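You operate a simulated robot arm through the tools that you are given. There is no shell and no other tool. Be economical: measure what you need, move in short steps, check, and stop when the job is done.

Carry out the task below with a simulated two-armed robot. There is one attempt and no reset: what you move stays moved.

Task
On the build bench top, fold the rag in half.

It is judged by the outcome, as a careful person would: the job done as asked, and still so three seconds after it is handed in. It fails if anything else is knocked over, pushed out of place, dropped, spilled or broken. Flat cloth is picked up by pressing the open fingertips on it (5 to 10 N) and closing them slowly along it; thin cloth reads only 2 to 8 mm in the jaws.

Robot
Two 7-joint arms with two-finger parallel grippers on one trunk, on a base that drives. Base frame: it is fixed to the floor where the robot stands at the start and does not move with it; the origin is under the middle of the robot, x ahead of it, y to its left, z up. Units: cm, degrees, N and s.
The left shoulder is at the start at [7, 13.4, 110.1], the right one opposite. Places, roughly: build bench top [50, -50, 80]. Payload 1.57 kg a hand.
Tool frame (each hand has its own): the origin (TCP) lies between the finger pads and is the grasp point; the fingertips stand 3 cm ahead of it; z points along the fingers, y is the line along which they close. The gripper opens to 8 cm. The fingers are 1.7 cm wide and 1.2 cm thick; the gripper's body (4 by 8.2 cm) begins 8 cm behind the TCP.
Orientation is that of the tool frame in the base frame, as a unit quaternion [w, x, y, z]. With the fingers straight down and closing along the base's y, the tool's x points along the base's -x, its y along +y and its z along -z.

Tools
- The arms move only by the tool play_rows. It takes "left_series", "right_series" or both (then of equal length, played together; a hand with none holds still); each is a list of rows, each a list of 7 numbers: the shift along the tool's x, y, z in cm, then the turn, a rotation vector about the tool's x, y, z in degrees, then the closure in counts, from 0 (fully open) to 255 (shut). In form: [[dx, dy, dz, rx, ry, rz, claw], ...]. A call has 1 to 20 rows; each row shifts and turns the commanded pose from where the row before left it, along the tool's axes as they then stand. Rows are played at 5 a second. More than 5 cm and 8.6 degrees between two rows, or a gripper value outside its range, and nothing of the call is played. A pose out of reach is approached as far as the arm can. The call stops where the force on the tool passes 40 N (or 10 N more than at its start, if that is more) or the arm is blocked; 0.2 s more then pass. Each finger travels about 15.3 cm/s and halts on what it meets, pressing with about 43 N; the grip force reading is that of the motor and also rises with nothing between the fingers. The clock runs only during rows and for 0.2 s after the last one: add rows that do not move to give the fingers time. It gives the time, the measured TCP pose, the force on the tool (base axes), the opening and the grip force at its end, in the units of the frame above (readings bear some noise).
- Cameras (640 x 400 px; columns grow to the right, rows downward): "scene" is now at [13.19, 1.23, 131.51]; the picture's right is [0.14, -0.99, 0.00], its down [-0.71, -0.10, -0.70] and it looks along [0.69, 0.10, -0.71] (base axes); focal length 261 px, centre (320, 200). "left" rides on the left gripper at [7.2, 0.7, -12.2] in its tool frame; the picture's right is [-0.09, 1.00, 0.00], its down [-0.84, -0.08, -0.54] and it looks along [-0.54, -0.05, 0.84] (tool axes); focal length 238 px, centre (320, 200). "right" rides on the right gripper at [7.2, -0.7, -12.2] in its tool frame; the picture's right is [0.09, 1.00, 0.00], its down [-0.84, 0.08, -0.54] and it looks along [-0.54, 0.05, 0.84] (tool axes); focal length 238 px, centre (320, 200). There is no depth. A picture from a camera that has moved, and an enlarged one, comes with that camera's place and axes in the base frame and with its lens.
- snapshot(camera): a new picture of that camera. It takes no simulated time.
- slide_trunk(by): slides the trunk up (or, below 0, down) by that many cm; the arms and the scene camera ride with it, the base frame stays. It gives what a move gives, with no picture.
- drive_base(legs): drives the robot by 1 to 6 legs, each [ahead, left, turn to the left] in cm, cm and degrees, along the robot's own axes; the way and the turn of a leg run together, so that a leg with both is an arc; at most 150 cm and 180 degrees a leg. The arms and the cameras ride along, it lands a little off, and it stops where it bumps. It gives what a move gives.
- head_to(pan, tilt): turns the head with the scene camera to pan (to the left, within 86 degrees either way) and tilt (down, from -29 to 69), counted from straight ahead of the robot. It gives what a move gives.
- enlarge(camera, box): a new picture of the part [left, top, right, bottom] of that camera's present view, enlarged. It takes no simulated time.
- close_job(): hands the job in; it is judged then, once.

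Work in short steps. Places have to be worked out from the pictures, the camera data and where the tool is seen: move nearer, look again, correct. Check each grasp and each placing, and mend what went wrong. You have 120 turns and 88 pictures in all, those below and enlarged ones among them. Open the grippers and draw the arms clear of the work before you hand the job in, unless the task says otherwise; then end with one line.

The tools are called by a JSON object that holds its "fn" and its "kwargs". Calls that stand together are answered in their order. play_rows: Moves the arms, as the interface text tells. Its arguments: {"type":"object","properties":{"left_series":{"type":"array","items":{"type":"array","items":{"type":"number"}}},"right_series":{"type":"array","items":{"type":"array","items":{"type":"number"}}}},"required":[]} The other tools are called the same way: slide_trunk (by) slides the trunk up or down; drive_base (legs) drives the base; head_to (pan, tilt) turns the head that bears the scene camera; snapshot (camera) takes a picture; enlarge (camera, box) takes an enlarged picture of a part of a camera's view; close_job () hands the job in.

At the start:

```text
t: 0.0
left_tcp_pos: [41.87, 20.73, 103.2]
left_tcp_rot: [0.0, 0.0, 1.0, 0.001]
left_force: [0.3, -0.1, -0.3]
left_opening: 8.03
left_gripper_force: 0.0
right_tcp_pos: [43.82, -18.54, 104.28]
right_tcp_rot: [0.0, 0.001, 1.0, 0.0]
right_force: [-0.5, -0.4, -0.3]
right_opening: 7.98
right_gripper_force: 0.1
trunk travel left (down, up): [-67.5, 26.5]
robot x, y, heading: [0.01, -0.14, -0.1]
head pan, tilt: [8.1, 45.5]
```

scene: 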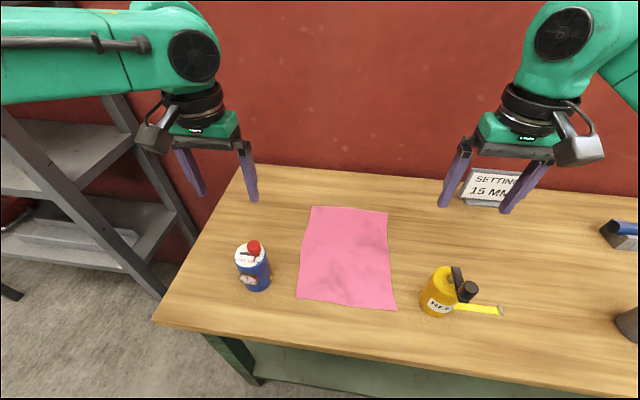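
right: 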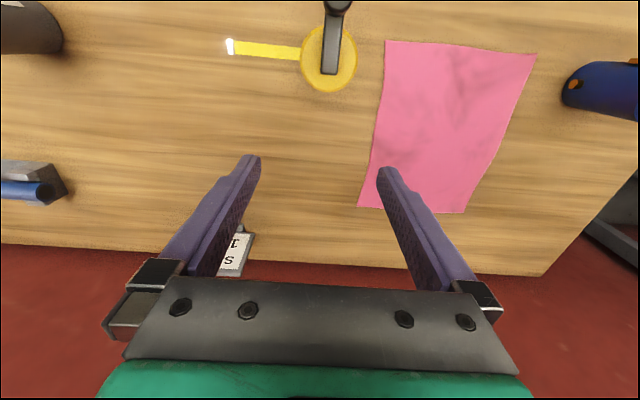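
left: 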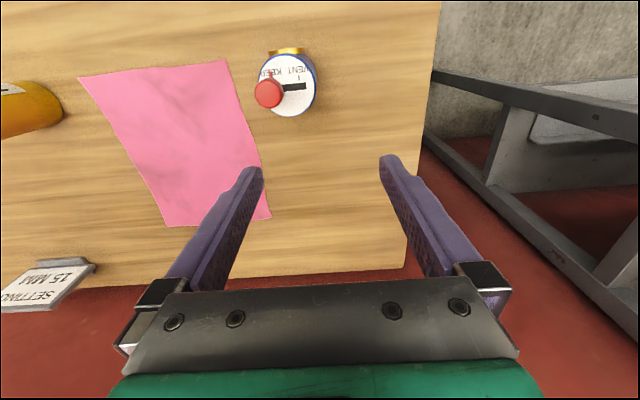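

The scene and left pictures agree best with a bench top at z≈80. That puts the rag's corners near D(35, 9), C(35.3, -10.7), A(60.6, 10) and B(61.4, -10). I'll bring both hands above the two near corners with the fingers about 3 cm open.

{"fn": "play_rows", "kwargs": {"left_series": [[1.18, -3.03, 0, 0, 0, 0, 160], [1.18, -3.03, 0, 0, 0, 0, 160], [1.18, -3.03, 0, 0, 0, 0, 160], [1.18, -3.03, 0, 0, 0, 0, 160], [1.18, -3.03, 0, 0, 0, 0, 160], [0, 0, 3.3, 0, 0, 0, 160], [0, 0, 3.3, 0, 0, 0, 160], [0, 0, 3.3, 0, 0, 0, 160], [0, 0, 3.3, 0, 0, 0, 160], [0, 0, 0, 0, 0, 0, 160], [0, 0, 0, 0, 0, 0, 160]], "right_series": [[1.44, 2.28, 0, 0, 0, 0, 160], [1.44, 2.28, 0, 0, 0, 0, 160], [1.44, 2.28, 0, 0, 0, 0, 160], [1.44, 2.28, 0, 0, 0, 0, 160], [1.44, 2.28, 0, 0, 0, 0, 160], [0, 0, 3.57, 0, 0, 0, 160], [0, 0, 3.57, 0, 0, 0, 160], [0, 0, 3.57, 0, 0, 0, 160], [0, 0, 3.57, 0, 0, 0, 160], [0, 0, 0, 0, 0, 0, 160], [0, 0, 0, 0, 0, 0, 160]]}}

{"fn": "snapshot", "kwargs": {"camera": "left"}}

{"fn": "snapshot", "kwargs": {"camera": "right"}}

{"fn": "snapshot", "kwargs": {"camera": "scene"}}

```text
t: 2.4
left_tcp_pos: [35.9, 5.7, 90.01]
left_tcp_rot: [0.0, 0.0, 1.0, -0.001]
left_force: [-0.1, -0.5, 0.0]
left_opening: 2.95
left_gripper_force: 0.1
right_tcp_pos: [36.48, -7.15, 90.04]
right_tcp_rot: [0.0, 0.001, 1.0, 0.0]
right_force: [0.5, 0.7, 0.3]
right_opening: 2.96
right_gripper_force: 0.1
trunk travel left (down, up): [-67.5, 26.5]
robot x, y, heading: [0.19, 0.0, 0.0]
head pan, tilt: [8.1, 45.5]
```

```text
84 pictures are left
camera left: at [28.84, 6.46, 102.22], right [0.09, 1.0, 0.0], down [0.84, -0.08, 0.54], along [0.54, -0.05, -0.84], focal length 238 px, centre (320, 200)
```

left: 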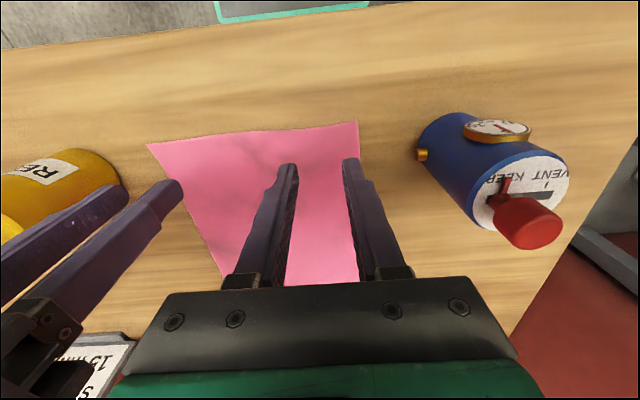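

```text
83 pictures are left
camera right: at [29.22, -7.68, 102.18], right [-0.09, 1.0, 0.0], down [0.84, 0.08, 0.54], along [0.54, 0.05, -0.84], focal length 238 px, centre (320, 200)
```

right: 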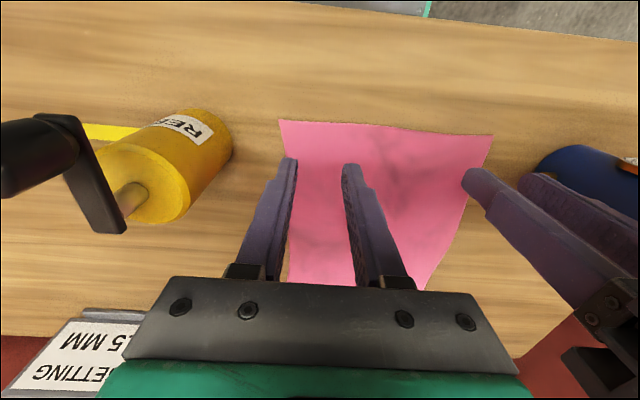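

```text
82 pictures are left
camera scene: at [13.21, 1.22, 131.51], right [0.14, -0.99, 0.0], down [-0.71, -0.1, -0.7], along [0.69, 0.1, -0.71], focal length 261 px, centre (320, 200)
```

scene: 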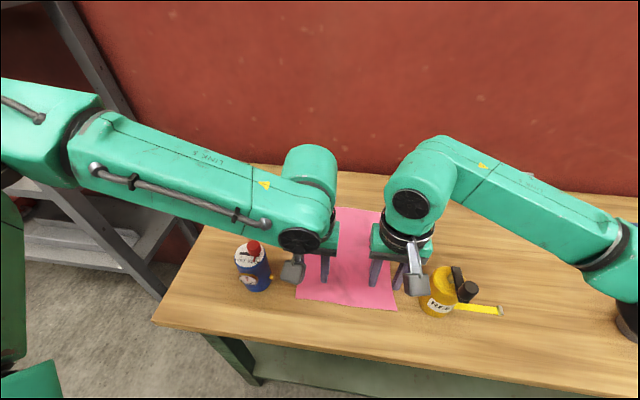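

The right and left pictures confirm both near corners, with the near edge at about x=35.0, and both fingertip pairs lie inside the rag. I'll go down to just above it.

{"fn": "play_rows", "kwargs": {"left_series": [[0, 0, 2, 0, 0, 0, 160], [0, 0, 2, 0, 0, 0, 160], [0, 0, 2, 0, 0, 0, 160], [0, 0, 0.4, 0, 0, 0, 160], [0, 0, 0, 0, 0, 0, 160]], "right_series": [[0.4, 0, 2, 0, 0, 0, 160], [0, 0, 2, 0, 0, 0, 160], [0, 0, 2, 0, 0, 0, 160], [0, 0, 0.4, 0, 0, 0, 160], [0, 0, 0, 0, 0, 0, 160]]}}

{"fn": "snapshot", "kwargs": {"camera": "left"}}

{"fn": "snapshot", "kwargs": {"camera": "right"}}

```text
t: 3.6
left_tcp_pos: [35.73, 5.93, 83.71]
left_tcp_rot: [-0.001, 0.0, 1.0, 0.0]
left_force: [0.4, 0.2, -0.5]
left_opening: 2.97
left_gripper_force: 0.1
left hand out of reach, approached as far as the arm can: row 4
right_tcp_pos: [36.25, -7.11, 83.8]
right_tcp_rot: [0.0, 0.001, 1.0, -0.001]
right_force: [0.5, -0.4, -1.2]
right_opening: 2.98
right_gripper_force: 0.0
trunk travel left (down, up): [-67.5, 26.5]
robot x, y, heading: [0.12, 0.08, -0.2]
head pan, tilt: [8.1, 45.5]
```

```text
81 pictures are left
camera left: at [28.59, 6.63, 95.99], right [0.09, 1.0, 0.0], down [0.84, -0.08, 0.54], along [0.54, -0.05, -0.84], focal length 238 px, centre (320, 200)
```

left: 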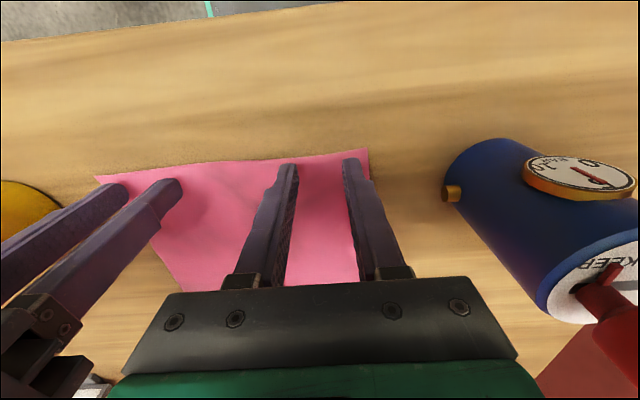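

```text
80 pictures are left
camera right: at [28.94, -7.65, 95.83], right [-0.09, 1.0, 0.0], down [0.84, 0.08, 0.54], along [0.54, 0.05, -0.84], focal length 238 px, centre (320, 200)
```

right: 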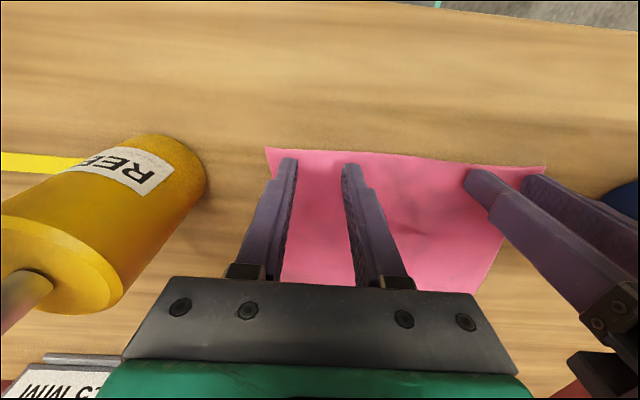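

The left hand met a reach limit at the last small step, but it sits nearly where I commanded it. I'll try one more small step down with both hands and read the forces.

{"fn": "play_rows", "kwargs": {"left_series": [[0, 0, 0.4, 0, 0, 0, 160], [0, 0, 0, 0, 0, 0, 160]], "right_series": [[0.2, 0, 0.4, 0, 0, 0, 160], [0, 0, 0, 0, 0, 0, 160]]}}

```text
t: 4.2
left_tcp_pos: [35.76, 6.1, 83.43]
left_tcp_rot: [0.001, 0.001, 1.0, 0.0]
left_force: [0.3, -0.3, -0.2]
left_opening: 2.96
left_gripper_force: 0.0
right_tcp_pos: [35.96, -7.15, 83.28]
right_tcp_rot: [-0.001, 0.001, 1.0, 0.0]
right_force: [1.0, -0.9, 0.1]
right_opening: 3.0
right_gripper_force: 0.1
trunk travel left (down, up): [-67.5, 26.5]
robot x, y, heading: [-0.31, 0.03, -0.1]
head pan, tilt: [8.1, 45.5]
```

No contact shows yet. I'll step down another 0.3 cm with both hands.

{"fn": "play_rows", "kwargs": {"left_series": [[0, 0, 0.3, 0, 0, 0, 160], [0, 0, 0, 0, 0, 0, 160]], "right_series": [[0, 0, 0.3, 0, 0, 0, 160], [0, 0, 0, 0, 0, 0, 160]]}}

```text
t: 4.8
left_tcp_pos: [35.69, 6.15, 83.33]
left_tcp_rot: [0.0, 0.0, 1.0, -0.001]
left_force: [0.1, -0.4, -1.0]
left_opening: 2.97
left_gripper_force: 0.2
right_tcp_pos: [35.96, -7.13, 83.15]
right_tcp_rot: [0.001, 0.001, 1.0, 0.001]
right_force: [3.6, -0.7, 16.8]
right_opening: 2.99
right_gripper_force: 0.1
trunk travel left (down, up): [-67.5, 26.5]
robot x, y, heading: [0.14, 0.18, -0.0]
head pan, tilt: [8.1, 45.5]
```

The right hand touches at TCP z≈83.1 with 17 N, a little too much. The left is held by its limit about 0.2 cm higher and is being pushed outward. I'll ease the right up slightly, and shift the left 0.6 cm outward with a narrower opening.

{"fn": "play_rows", "kwargs": {"left_series": [[0, 0.6, 0, 0, 0, 0, 180], [0, 0, 0, 0, 0, 0, 180]], "right_series": [[0, 0, -0.1, 0, 0, 0, 160], [0, 0, 0, 0, 0, 0, 160]]}}

```text
t: 5.4
left_tcp_pos: [35.77, 6.46, 83.18]
left_tcp_rot: [0.0, 0.0, 1.0, 0.001]
left_force: [0.2, -0.2, 1.0]
left_opening: 2.34
left_gripper_force: 0.0
right_tcp_pos: [35.94, -7.05, 83.02]
right_tcp_rot: [0.001, 0.001, 1.0, 0.001]
right_force: [3.8, -0.2, 17.6]
right_opening: 2.99
right_gripper_force: 0.1
trunk travel left (down, up): [-67.5, 26.5]
robot x, y, heading: [-0.21, 0.13, -0.1]
head pan, tilt: [8.1, 45.5]
```

The left hand is almost touching, at 83.18. I'll move it slightly forward and down, and ease the right up a bit more.

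{"fn": "play_rows", "kwargs": {"left_series": [[-0.4, 0.2, 0.15, 0, 0, 0, 180], [0, 0, 0, 0, 0, 0, 180]], "right_series": [[0, 0, -0.15, 0, 0, 0, 160], [0, 0, 0, 0, 0, 0, 160]]}}

{"fn": "snapshot", "kwargs": {"camera": "left"}}

{"fn": "snapshot", "kwargs": {"camera": "right"}}

```text
t: 6.0
left_tcp_pos: [36.09, 6.65, 83.08]
left_tcp_rot: [0.002, 0.0, 1.0, -0.001]
left_force: [-3.1, -3.8, 13.2]
left_opening: 2.35
left_gripper_force: 0.0
right_tcp_pos: [35.66, -7.21, 83.18]
right_tcp_rot: [0.0, 0.001, 1.0, 0.0]
right_force: [0.3, 1.1, 1.0]
right_opening: 2.98
right_gripper_force: 0.0
trunk travel left (down, up): [-67.5, 26.5]
robot x, y, heading: [0.03, 0.1, -0.3]
head pan, tilt: [8.1, 45.5]
```

```text
79 pictures are left
camera left: at [28.79, 7.41, 95.31], right [0.09, 1.0, 0.0], down [0.83, -0.08, 0.55], along [0.54, -0.05, -0.84], focal length 238 px, centre (320, 200)
```

left: 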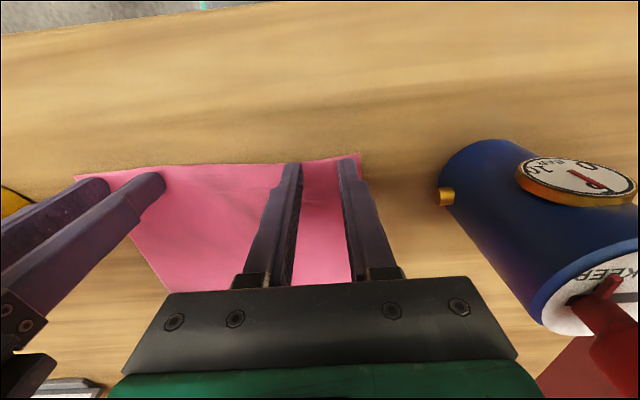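

```text
78 pictures are left
camera right: at [28.54, -7.75, 95.33], right [-0.09, 1.0, 0.0], down [0.84, 0.08, 0.54], along [0.54, 0.05, -0.84], focal length 238 px, centre (320, 200)
```

right: 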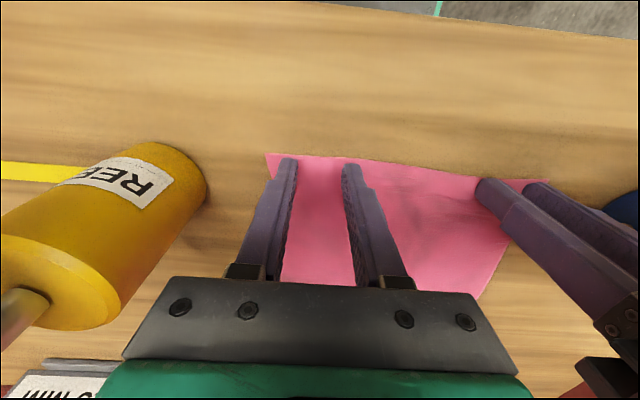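

Both fingertip pairs are on the rag close to its near edge. I'll trim the pressures (left 13 N, right about 1 N) and then close both slowly along the cloth.

{"fn": "play_rows", "kwargs": {"left_series": [[0, 0, -0.05, 0, 0, 0, 180], [0, 0, 0, 0, 0, 0, 180]], "right_series": [[0, 0, 0.1, 0, 0, 0, 160], [0, 0, 0, 0, 0, 0, 160]]}}

```text
t: 6.6
left_tcp_pos: [35.89, 6.56, 83.08]
left_tcp_rot: [0.002, -0.001, 1.0, 0.0]
left_force: [-2.5, -4.1, 13.7]
left_opening: 2.32
left_gripper_force: 0.1
right_tcp_pos: [35.71, -7.19, 83.14]
right_tcp_rot: [0.001, 0.0, 1.0, 0.001]
right_force: [0.1, 1.4, 2.5]
right_opening: 2.98
right_gripper_force: 0.1
trunk travel left (down, up): [-67.5, 26.5]
robot x, y, heading: [0.32, 0.07, 0.1]
head pan, tilt: [8.1, 45.5]
```

Left reads about 14 N and right about 2.5 N. I'll trim once more: left up 0.07, right down 0.07.

{"fn": "play_rows", "kwargs": {"left_series": [[0, 0, -0.1, 0, 0, 0, 180], [0, 0, 0, 0, 0, 0, 180]], "right_series": [[0, 0, 0.06, 0, 0, 0, 160], [0, 0, 0, 0, 0, 0, 160]]}}

```text
t: 7.2
left_tcp_pos: [36.05, 6.74, 83.21]
left_tcp_rot: [0.001, 0.0, 1.0, 0.001]
left_force: [0.2, -2.4, 3.5]
left_opening: 2.39
left_gripper_force: 0.6
right_tcp_pos: [35.8, -7.12, 83.13]
right_tcp_rot: [0.001, 0.001, 1.0, 0.001]
right_force: [-2.0, 1.6, 8.8]
right_opening: 2.99
right_gripper_force: 0.4
trunk travel left (down, up): [-67.5, 26.5]
robot x, y, heading: [0.58, -0.01, -0.2]
head pan, tilt: [8.1, 45.5]
```

The right hand is now at about 9 N, which is good. The left gets 0.04 cm more, and then both close slowly.

{"fn": "play_rows", "kwargs": {"left_series": [[0, 0, 0.04, 0, 0, 0, 180], [0, 0, 0, 0, 0, 0, 180], [0, 0, 0, 0, 0, 0, 186], [0, 0, 0, 0, 0, 0, 192], [0, 0, 0, 0, 0, 0, 198], [0, 0, 0, 0, 0, 0, 204], [0, 0, 0, 0, 0, 0, 210], [0, 0, 0, 0, 0, 0, 216], [0, 0, 0, 0, 0, 0, 222], [0, 0, 0, 0, 0, 0, 228], [0, 0, 0, 0, 0, 0, 234], [0, 0, 0, 0, 0, 0, 240], [0, 0, 0, 0, 0, 0, 246], [0, 0, 0, 0, 0, 0, 252], [0, 0, 0, 0, 0, 0, 255], [0, 0, 0, 0, 0, 0, 255], [0, 0, 0, 0, 0, 0, 255]], "right_series": [[0, 0, 0, 0, 0, 0, 160], [0, 0, 0, 0, 0, 0, 160], [0, 0, 0, 0, 0, 0, 168], [0, 0, 0, 0, 0, 0, 176], [0, 0, 0, 0, 0, 0, 184], [0, 0, 0, 0, 0, 0, 192], [0, 0, 0, 0, 0, 0, 200], [0, 0, 0, 0, 0, 0, 208], [0, 0, 0, 0, 0, 0, 216], [0, 0, 0, 0, 0, 0, 224], [0, 0, 0, 0, 0, 0, 232], [0, 0, 0, 0, 0, 0, 240], [0, 0, 0, 0, 0, 0, 248], [0, 0, 0, 0, 0, 0, 255], [0, 0, 0, 0, 0, 0, 255], [0, 0, 0, 0, 0, 0, 255], [0, 0, 0, 0, 0, 0, 255]]}}

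{"fn": "snapshot", "kwargs": {"camera": "left"}}

{"fn": "snapshot", "kwargs": {"camera": "right"}}

```text
t: 10.8
left_tcp_pos: [36.03, 6.77, 83.19]
left_tcp_rot: [0.0, -0.001, 1.0, 0.0]
left_force: [0.3, -0.2, 4.0]
left_opening: 0.02
left_gripper_force: 21.6
right_tcp_pos: [35.69, -7.05, 83.15]
right_tcp_rot: [0.001, 0.001, 1.0, -0.001]
right_force: [0.4, -1.3, 15.7]
right_opening: 0.0
right_gripper_force: 21.5
trunk travel left (down, up): [-67.5, 26.5]
robot x, y, heading: [0.25, 0.11, 0.2]
head pan, tilt: [8.1, 45.5]
```

```text
77 pictures are left
camera left: at [28.85, 7.51, 95.34], right [0.09, 1.0, 0.0], down [0.84, -0.08, 0.54], along [0.54, -0.05, -0.84], focal length 238 px, centre (320, 200)
```

left: 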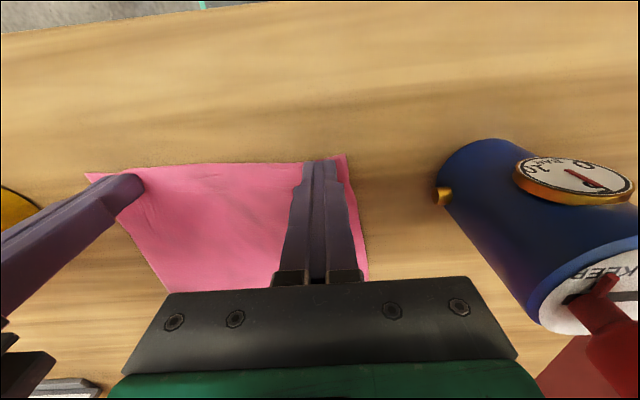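

```text
76 pictures are left
camera right: at [28.55, -7.71, 95.27], right [-0.09, 1.0, 0.0], down [0.84, 0.08, 0.54], along [0.54, 0.05, -0.84], focal length 238 px, centre (320, 200)
```

right: 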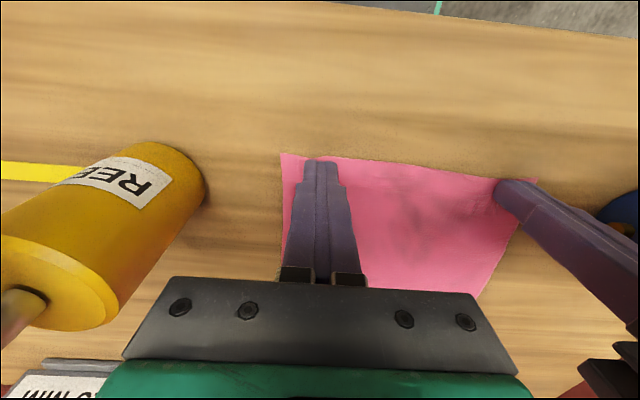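

Both jaws read 0.0, so the cloth slipped through; the rag only shifted slightly inward. I'll lift both hands, open them, and back the base 3 cm so the left arm gets away from its limit. Then I'll retry with a wider opening.

{"fn": "play_rows", "kwargs": {"left_series": [[0, 0, -1.5, 0, 0, 0, 255], [0, 0, -2, 0, 0, 0, 255], [0, 0, 0, 0, 0, 0, 120], [0, 0, 0, 0, 0, 0, 120]], "right_series": [[0, 0, -1.5, 0, 0, 0, 255], [0, 0, -2, 0, 0, 0, 255], [0, 0, 0, 0, 0, 0, 120], [0, 0, 0, 0, 0, 0, 120]]}}

{"fn": "drive_base", "kwargs": {"legs": [[-3, 0, 0]]}}

{"fn": "snapshot", "kwargs": {"camera": "left"}}

{"fn": "snapshot", "kwargs": {"camera": "right"}}

```text
t: 11.8
left_tcp_pos: [36.2, 6.83, 86.71]
left_tcp_rot: [0.0, 0.0, 1.0, 0.001]
left_force: [0.2, -0.2, -0.3]
left_opening: 4.23
left_gripper_force: 0.1
right_tcp_pos: [35.92, -7.01, 86.65]
right_tcp_rot: [0.0, 0.001, 1.0, 0.0]
right_force: [-0.2, -0.1, 0.1]
right_opening: 4.23
right_gripper_force: 0.1
trunk travel left (down, up): [-67.5, 26.5]
robot x, y, heading: [-0.11, 0.33, -0.1]
head pan, tilt: [8.1, 45.5]
```

```text
t: 12.6
left_tcp_pos: [33.37, 6.82, 86.49]
left_tcp_rot: [0.0, -0.001, 1.0, -0.001]
left_force: [0.1, 0.5, 0.4]
left_opening: 4.22
left_gripper_force: 0.2
right_tcp_pos: [33.14, -6.99, 86.45]
right_tcp_rot: [-0.002, 0.001, 1.0, 0.0]
right_force: [1.1, 1.0, -0.4]
right_opening: 4.21
right_gripper_force: 0.1
trunk travel left (down, up): [-67.5, 26.5]
robot x, y, heading: [-2.95, -0.2, -0.0]
head pan, tilt: [8.1, 45.5]
```

```text
75 pictures are left
camera left: at [26.26, 7.51, 98.74], right [0.09, 1.0, 0.0], down [0.84, -0.08, 0.54], along [0.54, -0.05, -0.84], focal length 238 px, centre (320, 200)
```

left: 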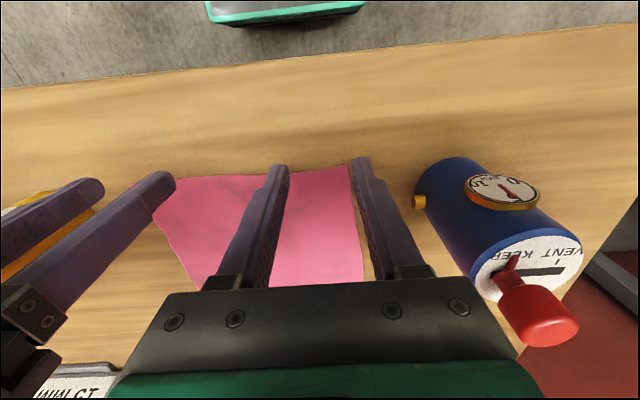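

```text
74 pictures are left
camera right: at [26.02, -7.6, 98.58], right [-0.09, 1.0, 0.0], down [0.84, 0.08, 0.54], along [0.54, 0.05, -0.84], focal length 238 px, centre (320, 200)
```

right: 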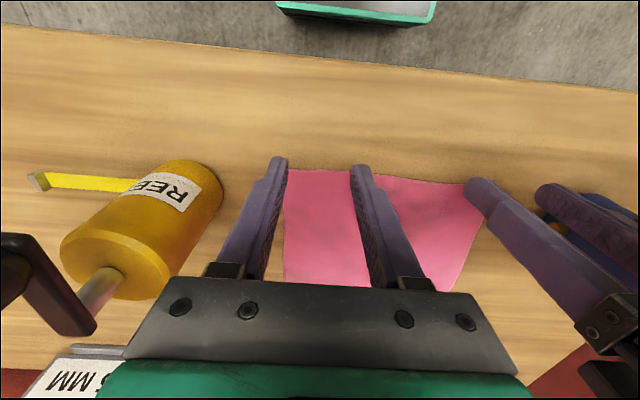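

The rag is flat again, with its near corners at about (35, 9.3) and (35, -9.8). I'll place the hands at (36.2, 5.6) and (36.2, -6.0) with a 4.2 cm opening, just above the cloth.

{"fn": "play_rows", "kwargs": {"left_series": [[-2.8, -1.2, 0, 0, 0, 0, 120], [0, 0, 1.5, 0, 0, 0, 120], [0, 0, 1.5, 0, 0, 0, 120], [0, 0, 0, 0, 0, 0, 120]], "right_series": [[-3.05, 1.0, 0, 0, 0, 0, 120], [0, 0, 1.5, 0, 0, 0, 120], [0, 0, 1.5, 0, 0, 0, 120], [0, 0, 0, 0, 0, 0, 120]]}}

```text
t: 13.6
left_tcp_pos: [35.49, 6.69, 84.23]
left_tcp_rot: [0.001, 0.0, 1.0, -0.001]
left_force: [0.3, -0.4, 0.6]
left_opening: 4.23
left_gripper_force: 0.1
left hand out of reach, approached as far as the arm can: row 2, 3
right_tcp_pos: [36.1, -6.03, 83.55]
right_tcp_rot: [0.0, 0.001, 1.0, 0.0]
right_force: [0.8, 0.3, 0.4]
right_opening: 4.22
right_gripper_force: 0.1
trunk travel left (down, up): [-67.5, 26.5]
robot x, y, heading: [-2.98, -0.21, -0.2]
head pan, tilt: [8.1, 45.5]
```

Backing off made the left limit worse, so it behaves like an extension limit. I'll raise the hands 6 cm and lower the trunk 6 cm, which puts the work higher relative to the shoulders.

{"fn": "play_rows", "kwargs": {"left_series": [[0, 0.5, -2, 0, 0, 0, 120], [0, 0.5, -2, 0, 0, 0, 120], [0, 0, -3, 0, 0, 0, 120], [0, 0, 0, 0, 0, 0, 120]], "right_series": [[0, 0, -2, 0, 0, 0, 120], [0, 0, -2, 0, 0, 0, 120], [0, 0, -3, 0, 0, 0, 120], [0, 0, 0, 0, 0, 0, 120]]}}

{"fn": "slide_trunk", "kwargs": {"by": -6}}

{"fn": "drive_base", "kwargs": {"legs": [[3, 0, 0]]}}

```text
t: 14.6
left_tcp_pos: [35.77, 7.64, 91.16]
left_tcp_rot: [0.0, -0.001, 1.0, 0.0]
left_force: [0.4, 0.5, 0.0]
left_opening: 4.25
left_gripper_force: 0.0
right_tcp_pos: [35.94, -5.83, 90.53]
right_tcp_rot: [0.0, 0.001, 1.0, 0.0]
right_force: [0.6, 0.0, -0.7]
right_opening: 4.22
right_gripper_force: 0.1
trunk travel left (down, up): [-67.5, 26.5]
robot x, y, heading: [-2.92, 0.2, 0.2]
head pan, tilt: [8.1, 45.5]
```

```text
t: 15.6
left_tcp_pos: [35.6, 7.48, 85.17]
left_tcp_rot: [0.0, 0.0, 1.0, 0.0]
left_force: [-0.6, 0.4, 0.0]
left_opening: 4.22
left_gripper_force: 0.0
right_tcp_pos: [35.91, -5.93, 84.56]
right_tcp_rot: [0.001, 0.001, 1.0, 0.0]
right_force: [0.3, 0.5, -0.7]
right_opening: 4.26
right_gripper_force: 0.0
trunk travel left (down, up): [-61.5, 32.5]
robot x, y, heading: [-2.79, 0.32, -0.3]
head pan, tilt: [8.1, 45.5]
```

```text
t: 16.5
left_tcp_pos: [38.48, 7.6, 85.23]
left_tcp_rot: [0.001, 0.0, 1.0, 0.0]
left_force: [0.7, -0.4, -1.3]
left_opening: 4.23
left_gripper_force: 0.0
right_tcp_pos: [38.83, -5.89, 84.6]
right_tcp_rot: [0.001, 0.001, 1.0, 0.001]
right_force: [-1.0, 0.3, -0.3]
right_opening: 4.24
right_gripper_force: 0.2
trunk travel left (down, up): [-61.5, 32.5]
robot x, y, heading: [-0.29, 0.09, -0.3]
head pan, tilt: [8.1, 45.5]
```

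The clearance is fine. I'll now set both hands just above the cloth at (36.2, 5.6) and (36.2, -6.0).

{"fn": "play_rows", "kwargs": {"left_series": [[2.3, -2.0, 0, 0, 0, 0, 120], [0, 0, 1.7, 0, 0, 0, 120], [0, 0, 0, 0, 0, 0, 120]], "right_series": [[2.6, -0.1, 0, 0, 0, 0, 120], [0, 0, 1.1, 0, 0, 0, 120], [0, 0, 0, 0, 0, 0, 120]]}}

```text
t: 17.3
left_tcp_pos: [36.26, 5.5, 83.55]
left_tcp_rot: [0.001, -0.001, 1.0, 0.0]
left_force: [-0.6, 0.2, 0.7]
left_opening: 4.24
left_gripper_force: 0.1
right_tcp_pos: [36.28, -6.07, 83.41]
right_tcp_rot: [-0.001, 0.0, 1.0, 0.0]
right_force: [1.2, -0.3, 0.0]
right_opening: 4.21
right_gripper_force: 0.1
trunk travel left (down, up): [-61.5, 32.5]
robot x, y, heading: [-0.07, 0.15, 0.1]
head pan, tilt: [8.1, 45.5]
```

The left arm now reaches freely. Both hands go down to just about contact.

{"fn": "play_rows", "kwargs": {"left_series": [[0, 0, 0.4, 0, 0, 0, 120], [0, 0, 0, 0, 0, 0, 120]], "right_series": [[0, 0, 0.27, 0, 0, 0, 120], [0, 0, 0, 0, 0, 0, 120]]}}

```text
t: 17.9
left_tcp_pos: [36.28, 5.5, 83.25]
left_tcp_rot: [0.002, 0.0, 1.0, -0.002]
left_force: [1.2, -0.2, 10.0]
left_opening: 4.23
left_gripper_force: 0.1
right_tcp_pos: [36.29, -6.02, 83.06]
right_tcp_rot: [0.0, 0.001, 1.0, 0.0]
right_force: [-0.5, -0.6, -0.3]
right_opening: 4.21
right_gripper_force: 0.0
trunk travel left (down, up): [-61.5, 32.5]
robot x, y, heading: [-0.18, 0.06, 0.1]
head pan, tilt: [8.1, 45.5]
```

Left is at 10 N. The right has no contact yet, so it goes 0.1 cm further.

{"fn": "play_rows", "kwargs": {"right_series": [[0, 0, 0.1, 0, 0, 0, 120], [0, 0, 0, 0, 0, 0, 120]]}}

```text
t: 18.5
left_tcp_pos: [36.3, 5.56, 83.16]
left_tcp_rot: [0.002, 0.0, 1.0, 0.0]
left_force: [3.0, -0.5, 11.9]
left_opening: 4.23
left_gripper_force: 0.1
right_tcp_pos: [36.3, -5.93, 83.24]
right_tcp_rot: [0.001, 0.001, 1.0, 0.001]
right_force: [0.4, -0.7, 7.9]
right_opening: 4.23
right_gripper_force: 0.1
trunk travel left (down, up): [-61.5, 32.5]
robot x, y, heading: [-0.2, 0.11, 0.2]
head pan, tilt: [8.1, 45.5]
```

Left reads about 11 N and right about 8 N. I'll close slowly to about 1.3 cm and look.

{"fn": "play_rows", "kwargs": {"left_series": [[0, 0, 0, 0, 0, 0, 127], [0, 0, 0, 0, 0, 0, 134], [0, 0, 0, 0, 0, 0, 141], [0, 0, 0, 0, 0, 0, 148], [0, 0, 0, 0, 0, 0, 155], [0, 0, 0, 0, 0, 0, 162], [0, 0, 0, 0, 0, 0, 169], [0, 0, 0, 0, 0, 0, 176], [0, 0, 0, 0, 0, 0, 183], [0, 0, 0, 0, 0, 0, 190], [0, 0, 0, 0, 0, 0, 197], [0, 0, 0, 0, 0, 0, 204], [0, 0, 0, 0, 0, 0, 211]], "right_series": [[0, 0, 0, 0, 0, 0, 127], [0, 0, 0, 0, 0, 0, 134], [0, 0, 0, 0, 0, 0, 141], [0, 0, 0, 0, 0, 0, 148], [0, 0, 0, 0, 0, 0, 155], [0, 0, 0, 0, 0, 0, 162], [0, 0, 0, 0, 0, 0, 169], [0, 0, 0, 0, 0, 0, 176], [0, 0, 0, 0, 0, 0, 183], [0, 0, 0, 0, 0, 0, 190], [0, 0, 0, 0, 0, 0, 197], [0, 0, 0, 0, 0, 0, 204], [0, 0, 0, 0, 0, 0, 211]]}}

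{"fn": "enlarge", "kwargs": {"camera": "left", "box": [160, 100, 480, 300]}}

{"fn": "enlarge", "kwargs": {"camera": "right", "box": [160, 100, 480, 300]}}

```text
t: 21.3
left_tcp_pos: [36.11, 5.62, 83.08]
left_tcp_rot: [0.001, 0.0, 1.0, 0.0]
left_force: [0.3, -3.6, 12.0]
left_opening: 1.38
left_gripper_force: 0.3
right_tcp_pos: [36.13, -5.92, 83.14]
right_tcp_rot: [0.001, 0.0, 1.0, 0.002]
right_force: [-0.5, 3.2, 7.8]
right_opening: 1.47
right_gripper_force: 0.9
trunk travel left (down, up): [-61.5, 32.5]
robot x, y, heading: [0.06, 0.18, -0.3]
head pan, tilt: [8.1, 45.5]
```

```text
2.00 times, centred on (320, 200) of left
camera zoom: at [28.91, 6.27, 95.32], right [0.09, 1.0, 0.0], down [0.84, -0.08, 0.54], along [0.54, -0.05, -0.84], focal length 477 px, centre (320, 200)
```

zoom: 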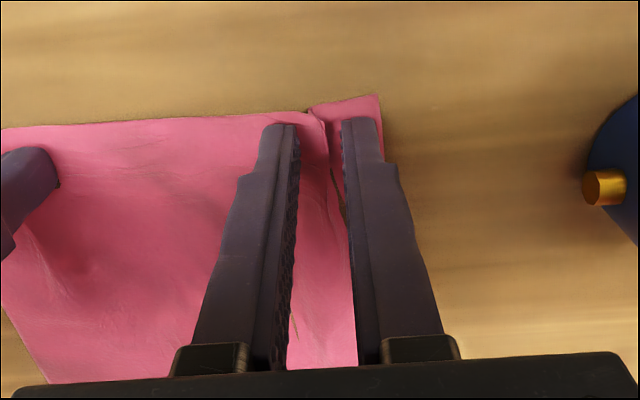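

```text
2.00 times, centred on (320, 200) of right
camera zoom: at [28.92, -6.61, 95.28], right [-0.09, 1.0, 0.0], down [0.84, 0.08, 0.54], along [0.54, 0.05, -0.84], focal length 477 px, centre (320, 200)
```

zoom: 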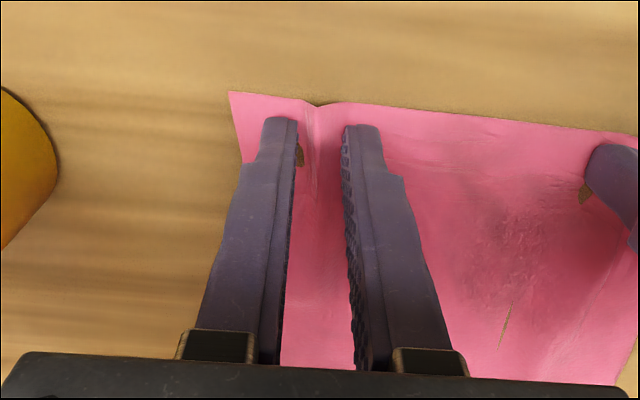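

A ridge of cloth is rising between the fingers of both hands. I'll keep closing slowly.

{"fn": "play_rows", "kwargs": {"left_series": [[0, 0, 0, 0, 0, 0, 217], [0, 0, 0, 0, 0, 0, 223], [0, 0, 0, 0, 0, 0, 229], [0, 0, 0, 0, 0, 0, 235], [0, 0, 0, 0, 0, 0, 241], [0, 0, 0, 0, 0, 0, 247], [0, 0, 0, 0, 0, 0, 255], [0, 0, 0, 0, 0, 0, 255], [0, 0, 0, 0, 0, 0, 255]], "right_series": [[0, 0, 0, 0, 0, 0, 217], [0, 0, 0, 0, 0, 0, 223], [0, 0, 0, 0, 0, 0, 229], [0, 0, 0, 0, 0, 0, 235], [0, 0, 0, 0, 0, 0, 241], [0, 0, 0, 0, 0, 0, 247], [0, 0, 0, 0, 0, 0, 255], [0, 0, 0, 0, 0, 0, 255], [0, 0, 0, 0, 0, 0, 255]]}}

{"fn": "enlarge", "kwargs": {"camera": "left", "box": [160, 100, 480, 300]}}

{"fn": "enlarge", "kwargs": {"camera": "right", "box": [160, 100, 480, 300]}}

```text
t: 23.3
left_tcp_pos: [36.13, 5.57, 83.3]
left_tcp_rot: [0.003, 0.001, 1.0, -0.001]
left_force: [1.8, -2.9, 28.5]
left_opening: 0.0
left_gripper_force: 21.1
right_tcp_pos: [36.1, -6.01, 83.19]
right_tcp_rot: [0.001, 0.001, 1.0, 0.0]
right_force: [0.6, 5.6, 3.0]
right_opening: 0.25
right_gripper_force: 24.1
trunk travel left (down, up): [-61.5, 32.5]
robot x, y, heading: [0.14, 0.15, -0.0]
head pan, tilt: [8.1, 45.5]
```

```text
2.00 times, centred on (320, 200) of left
camera zoom: at [28.89, 6.29, 95.36], right [0.09, 1.0, 0.0], down [0.83, -0.08, 0.55], along [0.54, -0.05, -0.84], focal length 477 px, centre (320, 200)
```

zoom: 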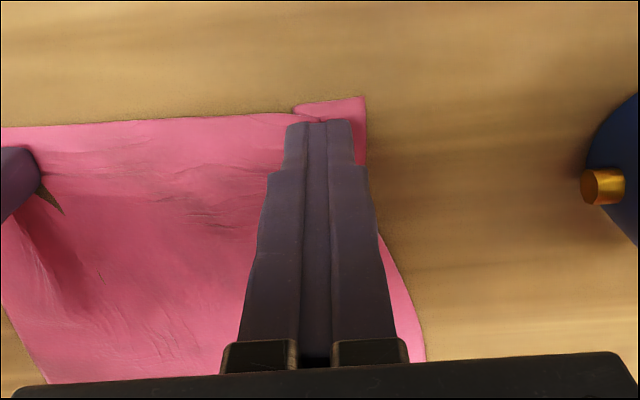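

```text
2.00 times, centred on (320, 200) of right
camera zoom: at [28.87, -6.59, 95.29], right [-0.09, 1.0, 0.0], down [0.84, 0.08, 0.54], along [0.54, 0.05, -0.84], focal length 477 px, centre (320, 200)
```

zoom: 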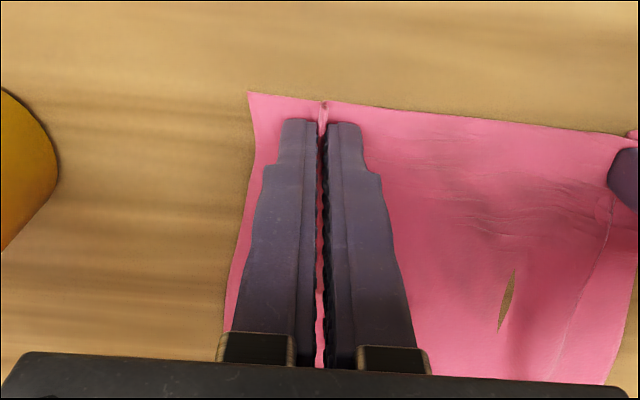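

The right hand holds cloth at 2.5 mm. The left slipped because it pressed too hard. I'll raise only the left by 2.5 cm, reopen it, and look.

{"fn": "play_rows", "kwargs": {"left_series": [[0, 0, -1, 0, 0, 0, 255], [0, 0, -1.5, 0, 0, 0, 255], [0, 0, 0, 0, 0, 0, 120], [0, 0, 0, 0, 0, 0, 120], [0, 0, 0, 0, 0, 0, 120]]}}

{"fn": "snapshot", "kwargs": {"camera": "left"}}

```text
t: 24.5
left_tcp_pos: [36.2, 5.68, 85.58]
left_tcp_rot: [0.001, 0.0, 1.0, 0.0]
left_force: [-0.3, -0.3, -1.0]
left_opening: 4.21
left_gripper_force: 0.1
right_tcp_pos: [36.19, -6.01, 83.11]
right_tcp_rot: [0.001, 0.001, 1.0, 0.0]
right_force: [-1.3, -0.4, 13.5]
right_opening: 0.2
right_gripper_force: 23.8
trunk travel left (down, up): [-61.5, 32.5]
robot x, y, heading: [-0.14, 0.14, -0.2]
head pan, tilt: [8.1, 45.5]
```

```text
69 pictures are left
camera left: at [28.93, 6.35, 97.79], right [0.09, 1.0, 0.0], down [0.84, -0.08, 0.54], along [0.54, -0.05, -0.84], focal length 238 px, centre (320, 200)
```

left: 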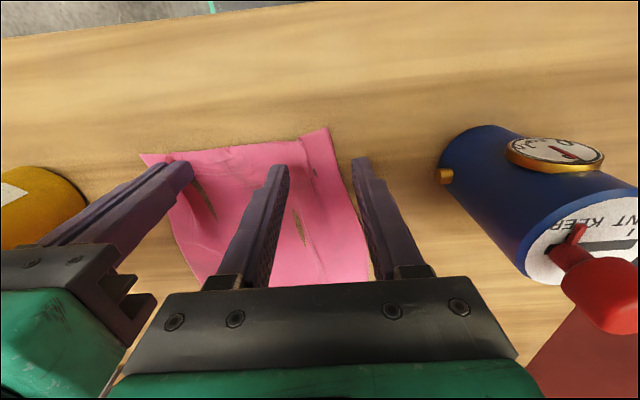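

The left corner has bunched inward a little, to about (34.5, 6.5). I'll take a closer look.

{"fn": "enlarge", "kwargs": {"camera": "left", "box": [200, 100, 400, 225]}}

```text
3.20 times, centred on (300, 162) of left
camera zoom: at [28.93, 6.35, 97.79], right [0.09, 1.0, 0.0], down [0.84, -0.08, 0.54], along [0.54, -0.05, -0.84], focal length 763 px, centre (384, 320)
```

zoom: 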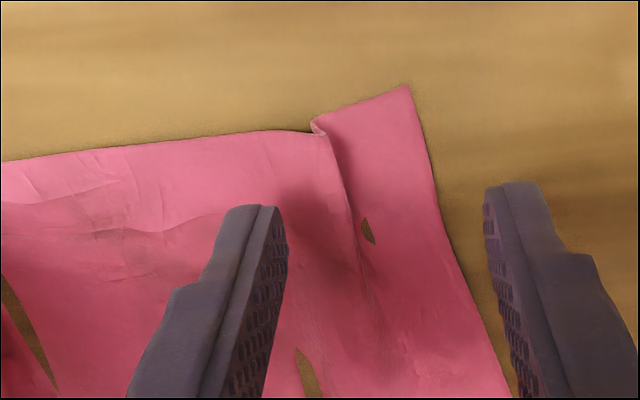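

There is a pleat at about y=4.2, with cloth on either side out to y≈6.9. I'll straddle it with a 2.6 cm opening and come down gently.

{"fn": "play_rows", "kwargs": {"left_series": [[0, -1.4, 0, 0, 0, 0, 172], [0, 0, 1.2, 0, 0, 0, 172], [0, 0, 1.0, 0, 0, 0, 172], [0, 0, 0, 0, 0, 0, 172]]}}

{"fn": "enlarge", "kwargs": {"camera": "left", "box": [200, 100, 440, 250]}}

```text
t: 25.5
left_tcp_pos: [36.11, 4.18, 83.29]
left_tcp_rot: [0.001, 0.001, 1.0, 0.0]
left_force: [0.5, -0.5, -0.1]
left_opening: 2.6
left_gripper_force: 0.1
right_tcp_pos: [36.26, -6.03, 83.06]
right_tcp_rot: [0.001, 0.001, 1.0, 0.0]
right_force: [-1.6, -1.2, 14.7]
right_opening: 0.23
right_gripper_force: 23.9
trunk travel left (down, up): [-61.5, 32.5]
robot x, y, heading: [-0.1, 0.13, -0.2]
head pan, tilt: [8.1, 45.5]
```

```text
2.67 times, centred on (320, 175) of left
camera zoom: at [29.05, 4.95, 95.57], right [0.09, 1.0, 0.0], down [0.84, -0.08, 0.54], along [0.54, -0.05, -0.84], focal length 636 px, centre (320, 267)
```

zoom: 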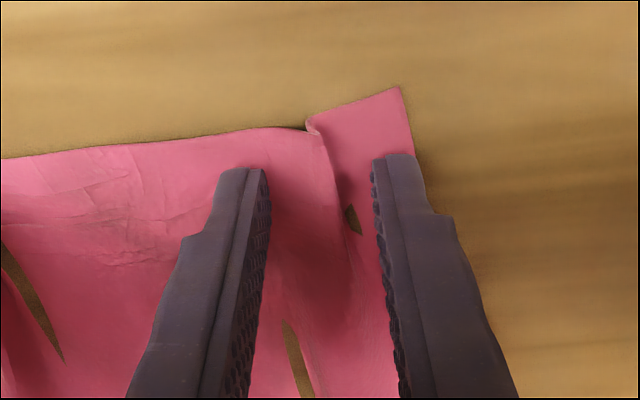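

The fingers straddle the pleat. I'll press lightly.

{"fn": "play_rows", "kwargs": {"left_series": [[0, 0, 0.12, 0, 0, 0, 172], [0, 0, 0, 0, 0, 0, 172]]}}

```text
t: 26.1
left_tcp_pos: [36.09, 4.27, 83.3]
left_tcp_rot: [0.002, 0.0, 1.0, 0.0]
left_force: [0.9, -0.1, 0.6]
left_opening: 2.6
left_gripper_force: 0.0
right_tcp_pos: [36.17, -5.93, 83.08]
right_tcp_rot: [0.001, 0.001, 1.0, 0.0]
right_force: [-0.9, -0.4, 15.6]
right_opening: 0.23
right_gripper_force: 23.7
trunk travel left (down, up): [-61.5, 32.5]
robot x, y, heading: [-0.08, -0.1, 0.3]
head pan, tilt: [8.1, 45.5]
```

Not quite touching yet; 0.08 cm more.

{"fn": "play_rows", "kwargs": {"left_series": [[0, 0, 0.08, 0, 0, 0, 172], [0, 0, 0, 0, 0, 0, 172]]}}

```text
t: 26.7
left_tcp_pos: [36.2, 4.19, 83.23]
left_tcp_rot: [0.001, 0.0, 1.0, 0.0]
left_force: [0.0, -0.5, 1.4]
left_opening: 2.6
left_gripper_force: 0.0
right_tcp_pos: [36.23, -6.02, 83.1]
right_tcp_rot: [0.0, 0.001, 1.0, 0.001]
right_force: [-0.7, -1.3, 15.3]
right_opening: 0.26
right_gripper_force: 24.0
trunk travel left (down, up): [-61.5, 32.5]
robot x, y, heading: [-0.05, 0.18, -0.2]
head pan, tilt: [8.1, 45.5]
```

Just touching at about 1.4 N. I'll go 0.06 cm more and then close slowly.

{"fn": "play_rows", "kwargs": {"left_series": [[0, 0, 0.06, 0, 0, 0, 172], [0, 0, 0, 0, 0, 0, 172], [0, 0, 0, 0, 0, 0, 178], [0, 0, 0, 0, 0, 0, 184], [0, 0, 0, 0, 0, 0, 190], [0, 0, 0, 0, 0, 0, 196], [0, 0, 0, 0, 0, 0, 202], [0, 0, 0, 0, 0, 0, 208], [0, 0, 0, 0, 0, 0, 214], [0, 0, 0, 0, 0, 0, 220]]}}

{"fn": "enlarge", "kwargs": {"camera": "left", "box": [200, 100, 440, 250]}}

```text
t: 28.9
left_tcp_pos: [36.15, 4.23, 83.11]
left_tcp_rot: [0.001, 0.0, 1.0, 0.0]
left_force: [0.6, -0.9, 16.5]
left_opening: 1.07
left_gripper_force: 0.1
right_tcp_pos: [36.17, -6.04, 83.07]
right_tcp_rot: [0.001, 0.001, 1.0, 0.0]
right_force: [1.6, -1.3, 10.1]
right_opening: 0.25
right_gripper_force: 24.3
trunk travel left (down, up): [-61.5, 32.5]
robot x, y, heading: [-0.06, 0.03, -0.4]
head pan, tilt: [8.1, 45.5]
```

```text
2.67 times, centred on (320, 175) of left
camera zoom: at [28.96, 4.92, 95.31], right [0.09, 1.0, 0.0], down [0.83, -0.08, 0.54], along [0.54, -0.05, -0.84], focal length 636 px, centre (320, 267)
```

zoom: 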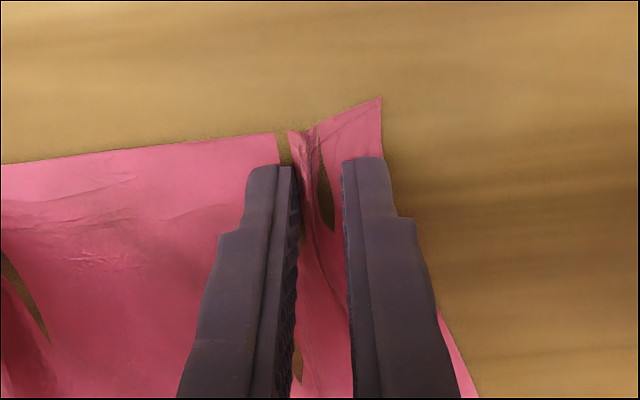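

The cloth is standing up between the fingers, but the force rose to 16 N. I'll ease up 0.07 cm and finish the closing.

{"fn": "play_rows", "kwargs": {"left_series": [[0, 0, -0.07, 0, 0, 0, 220], [0, 0, 0, 0, 0, 0, 225], [0, 0, 0, 0, 0, 0, 230], [0, 0, -0.02, 0, 0, 0, 235], [0, 0, 0, 0, 0, 0, 240], [0, 0, -0.02, 0, 0, 0, 245], [0, 0, 0, 0, 0, 0, 250], [0, 0, 0, 0, 0, 0, 255], [0, 0, 0, 0, 0, 0, 255], [0, 0, 0, 0, 0, 0, 255]]}}

{"fn": "enlarge", "kwargs": {"camera": "left", "box": [200, 100, 440, 250]}}

```text
t: 31.1
left_tcp_pos: [36.3, 4.2, 83.25]
left_tcp_rot: [0.0, 0.0, 1.0, 0.0]
left_force: [1.6, -3.1, 1.6]
left_opening: 0.21
left_gripper_force: 23.8
right_tcp_pos: [36.28, -5.9, 83.22]
right_tcp_rot: [0.0, 0.001, 1.0, 0.0]
right_force: [-0.2, 1.0, 15.6]
right_opening: 0.26
right_gripper_force: 24.0
trunk travel left (down, up): [-61.5, 32.5]
robot x, y, heading: [0.18, 0.02, -0.2]
head pan, tilt: [8.1, 45.5]
```

```text
2.67 times, centred on (320, 175) of left
camera zoom: at [28.98, 4.95, 95.36], right [0.09, 1.0, 0.0], down [0.84, -0.08, 0.54], along [0.54, -0.05, -0.84], focal length 636 px, centre (320, 267)
```

zoom: 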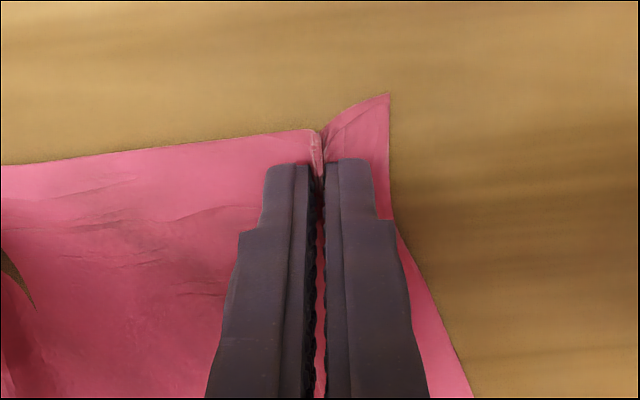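

Both hands hold cloth (2.1 and 2.6 mm). I'll lift 6 cm, moving slightly ahead, and check.

{"fn": "play_rows", "kwargs": {"left_series": [[0, 0, -1.5, 0, 0, 0, 255], [-0.2, 0, -1.5, 0, 0, 0, 255], [-0.5, 0, -1.5, 0, 0, 0, 255], [-0.7, 0, -1.5, 0, 0, 0, 255], [0, 0, 0, 0, 0, 0, 255]], "right_series": [[0, 0, -1.5, 0, 0, 0, 255], [-0.2, 0, -1.5, 0, 0, 0, 255], [-0.5, 0, -1.5, 0, 0, 0, 255], [-0.7, 0, -1.5, 0, 0, 0, 255], [0, 0, 0, 0, 0, 0, 255]]}}

{"fn": "snapshot", "kwargs": {"camera": "scene"}}

{"fn": "snapshot", "kwargs": {"camera": "left"}}

{"fn": "snapshot", "kwargs": {"camera": "right"}}

```text
t: 32.3
left_tcp_pos: [37.7, 4.36, 89.06]
left_tcp_rot: [-0.001, 0.001, 1.0, 0.0]
left_force: [0.2, -3.0, 0.3]
left_opening: 0.22
left_gripper_force: 23.6
right_tcp_pos: [37.65, -5.95, 89.06]
right_tcp_rot: [-0.001, 0.001, 1.0, 0.001]
right_force: [0.8, 2.4, 0.5]
right_opening: 0.26
right_gripper_force: 23.6
trunk travel left (down, up): [-61.5, 32.5]
robot x, y, heading: [-0.22, -0.02, 0.3]
head pan, tilt: [8.1, 45.5]
```

```text
64 pictures are left
camera scene: at [13.16, 1.23, 125.51], right [0.14, -0.99, 0.0], down [-0.71, -0.1, -0.7], along [0.69, 0.1, -0.71], focal length 261 px, centre (320, 200)
```

scene: 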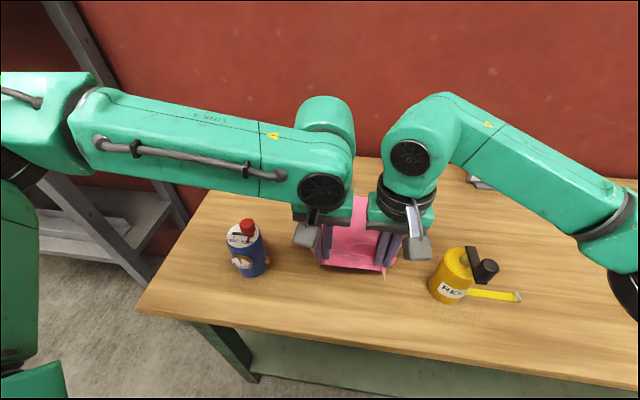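

```text
63 pictures are left
camera left: at [30.57, 4.99, 101.28], right [0.09, 1.0, 0.0], down [0.84, -0.08, 0.54], along [0.54, -0.05, -0.84], focal length 238 px, centre (320, 200)
```

left: 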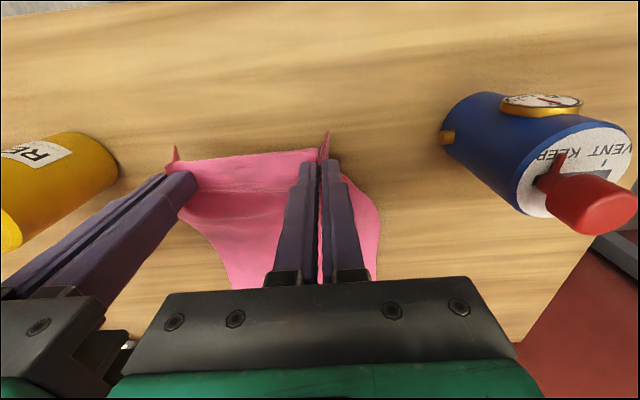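

```text
62 pictures are left
camera right: at [30.45, -6.55, 101.2], right [-0.09, 1.0, 0.0], down [0.84, 0.08, 0.54], along [0.54, 0.05, -0.84], focal length 238 px, centre (320, 200)
```

right: 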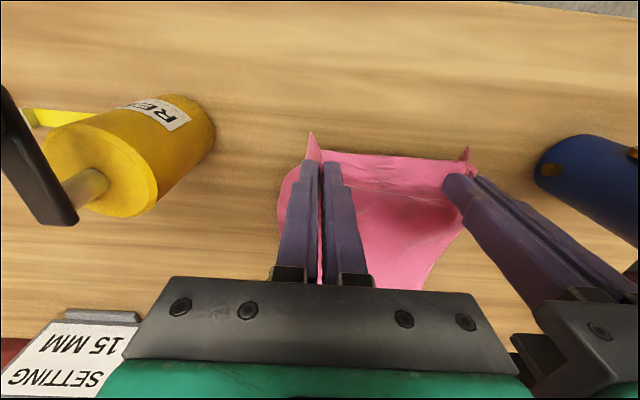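

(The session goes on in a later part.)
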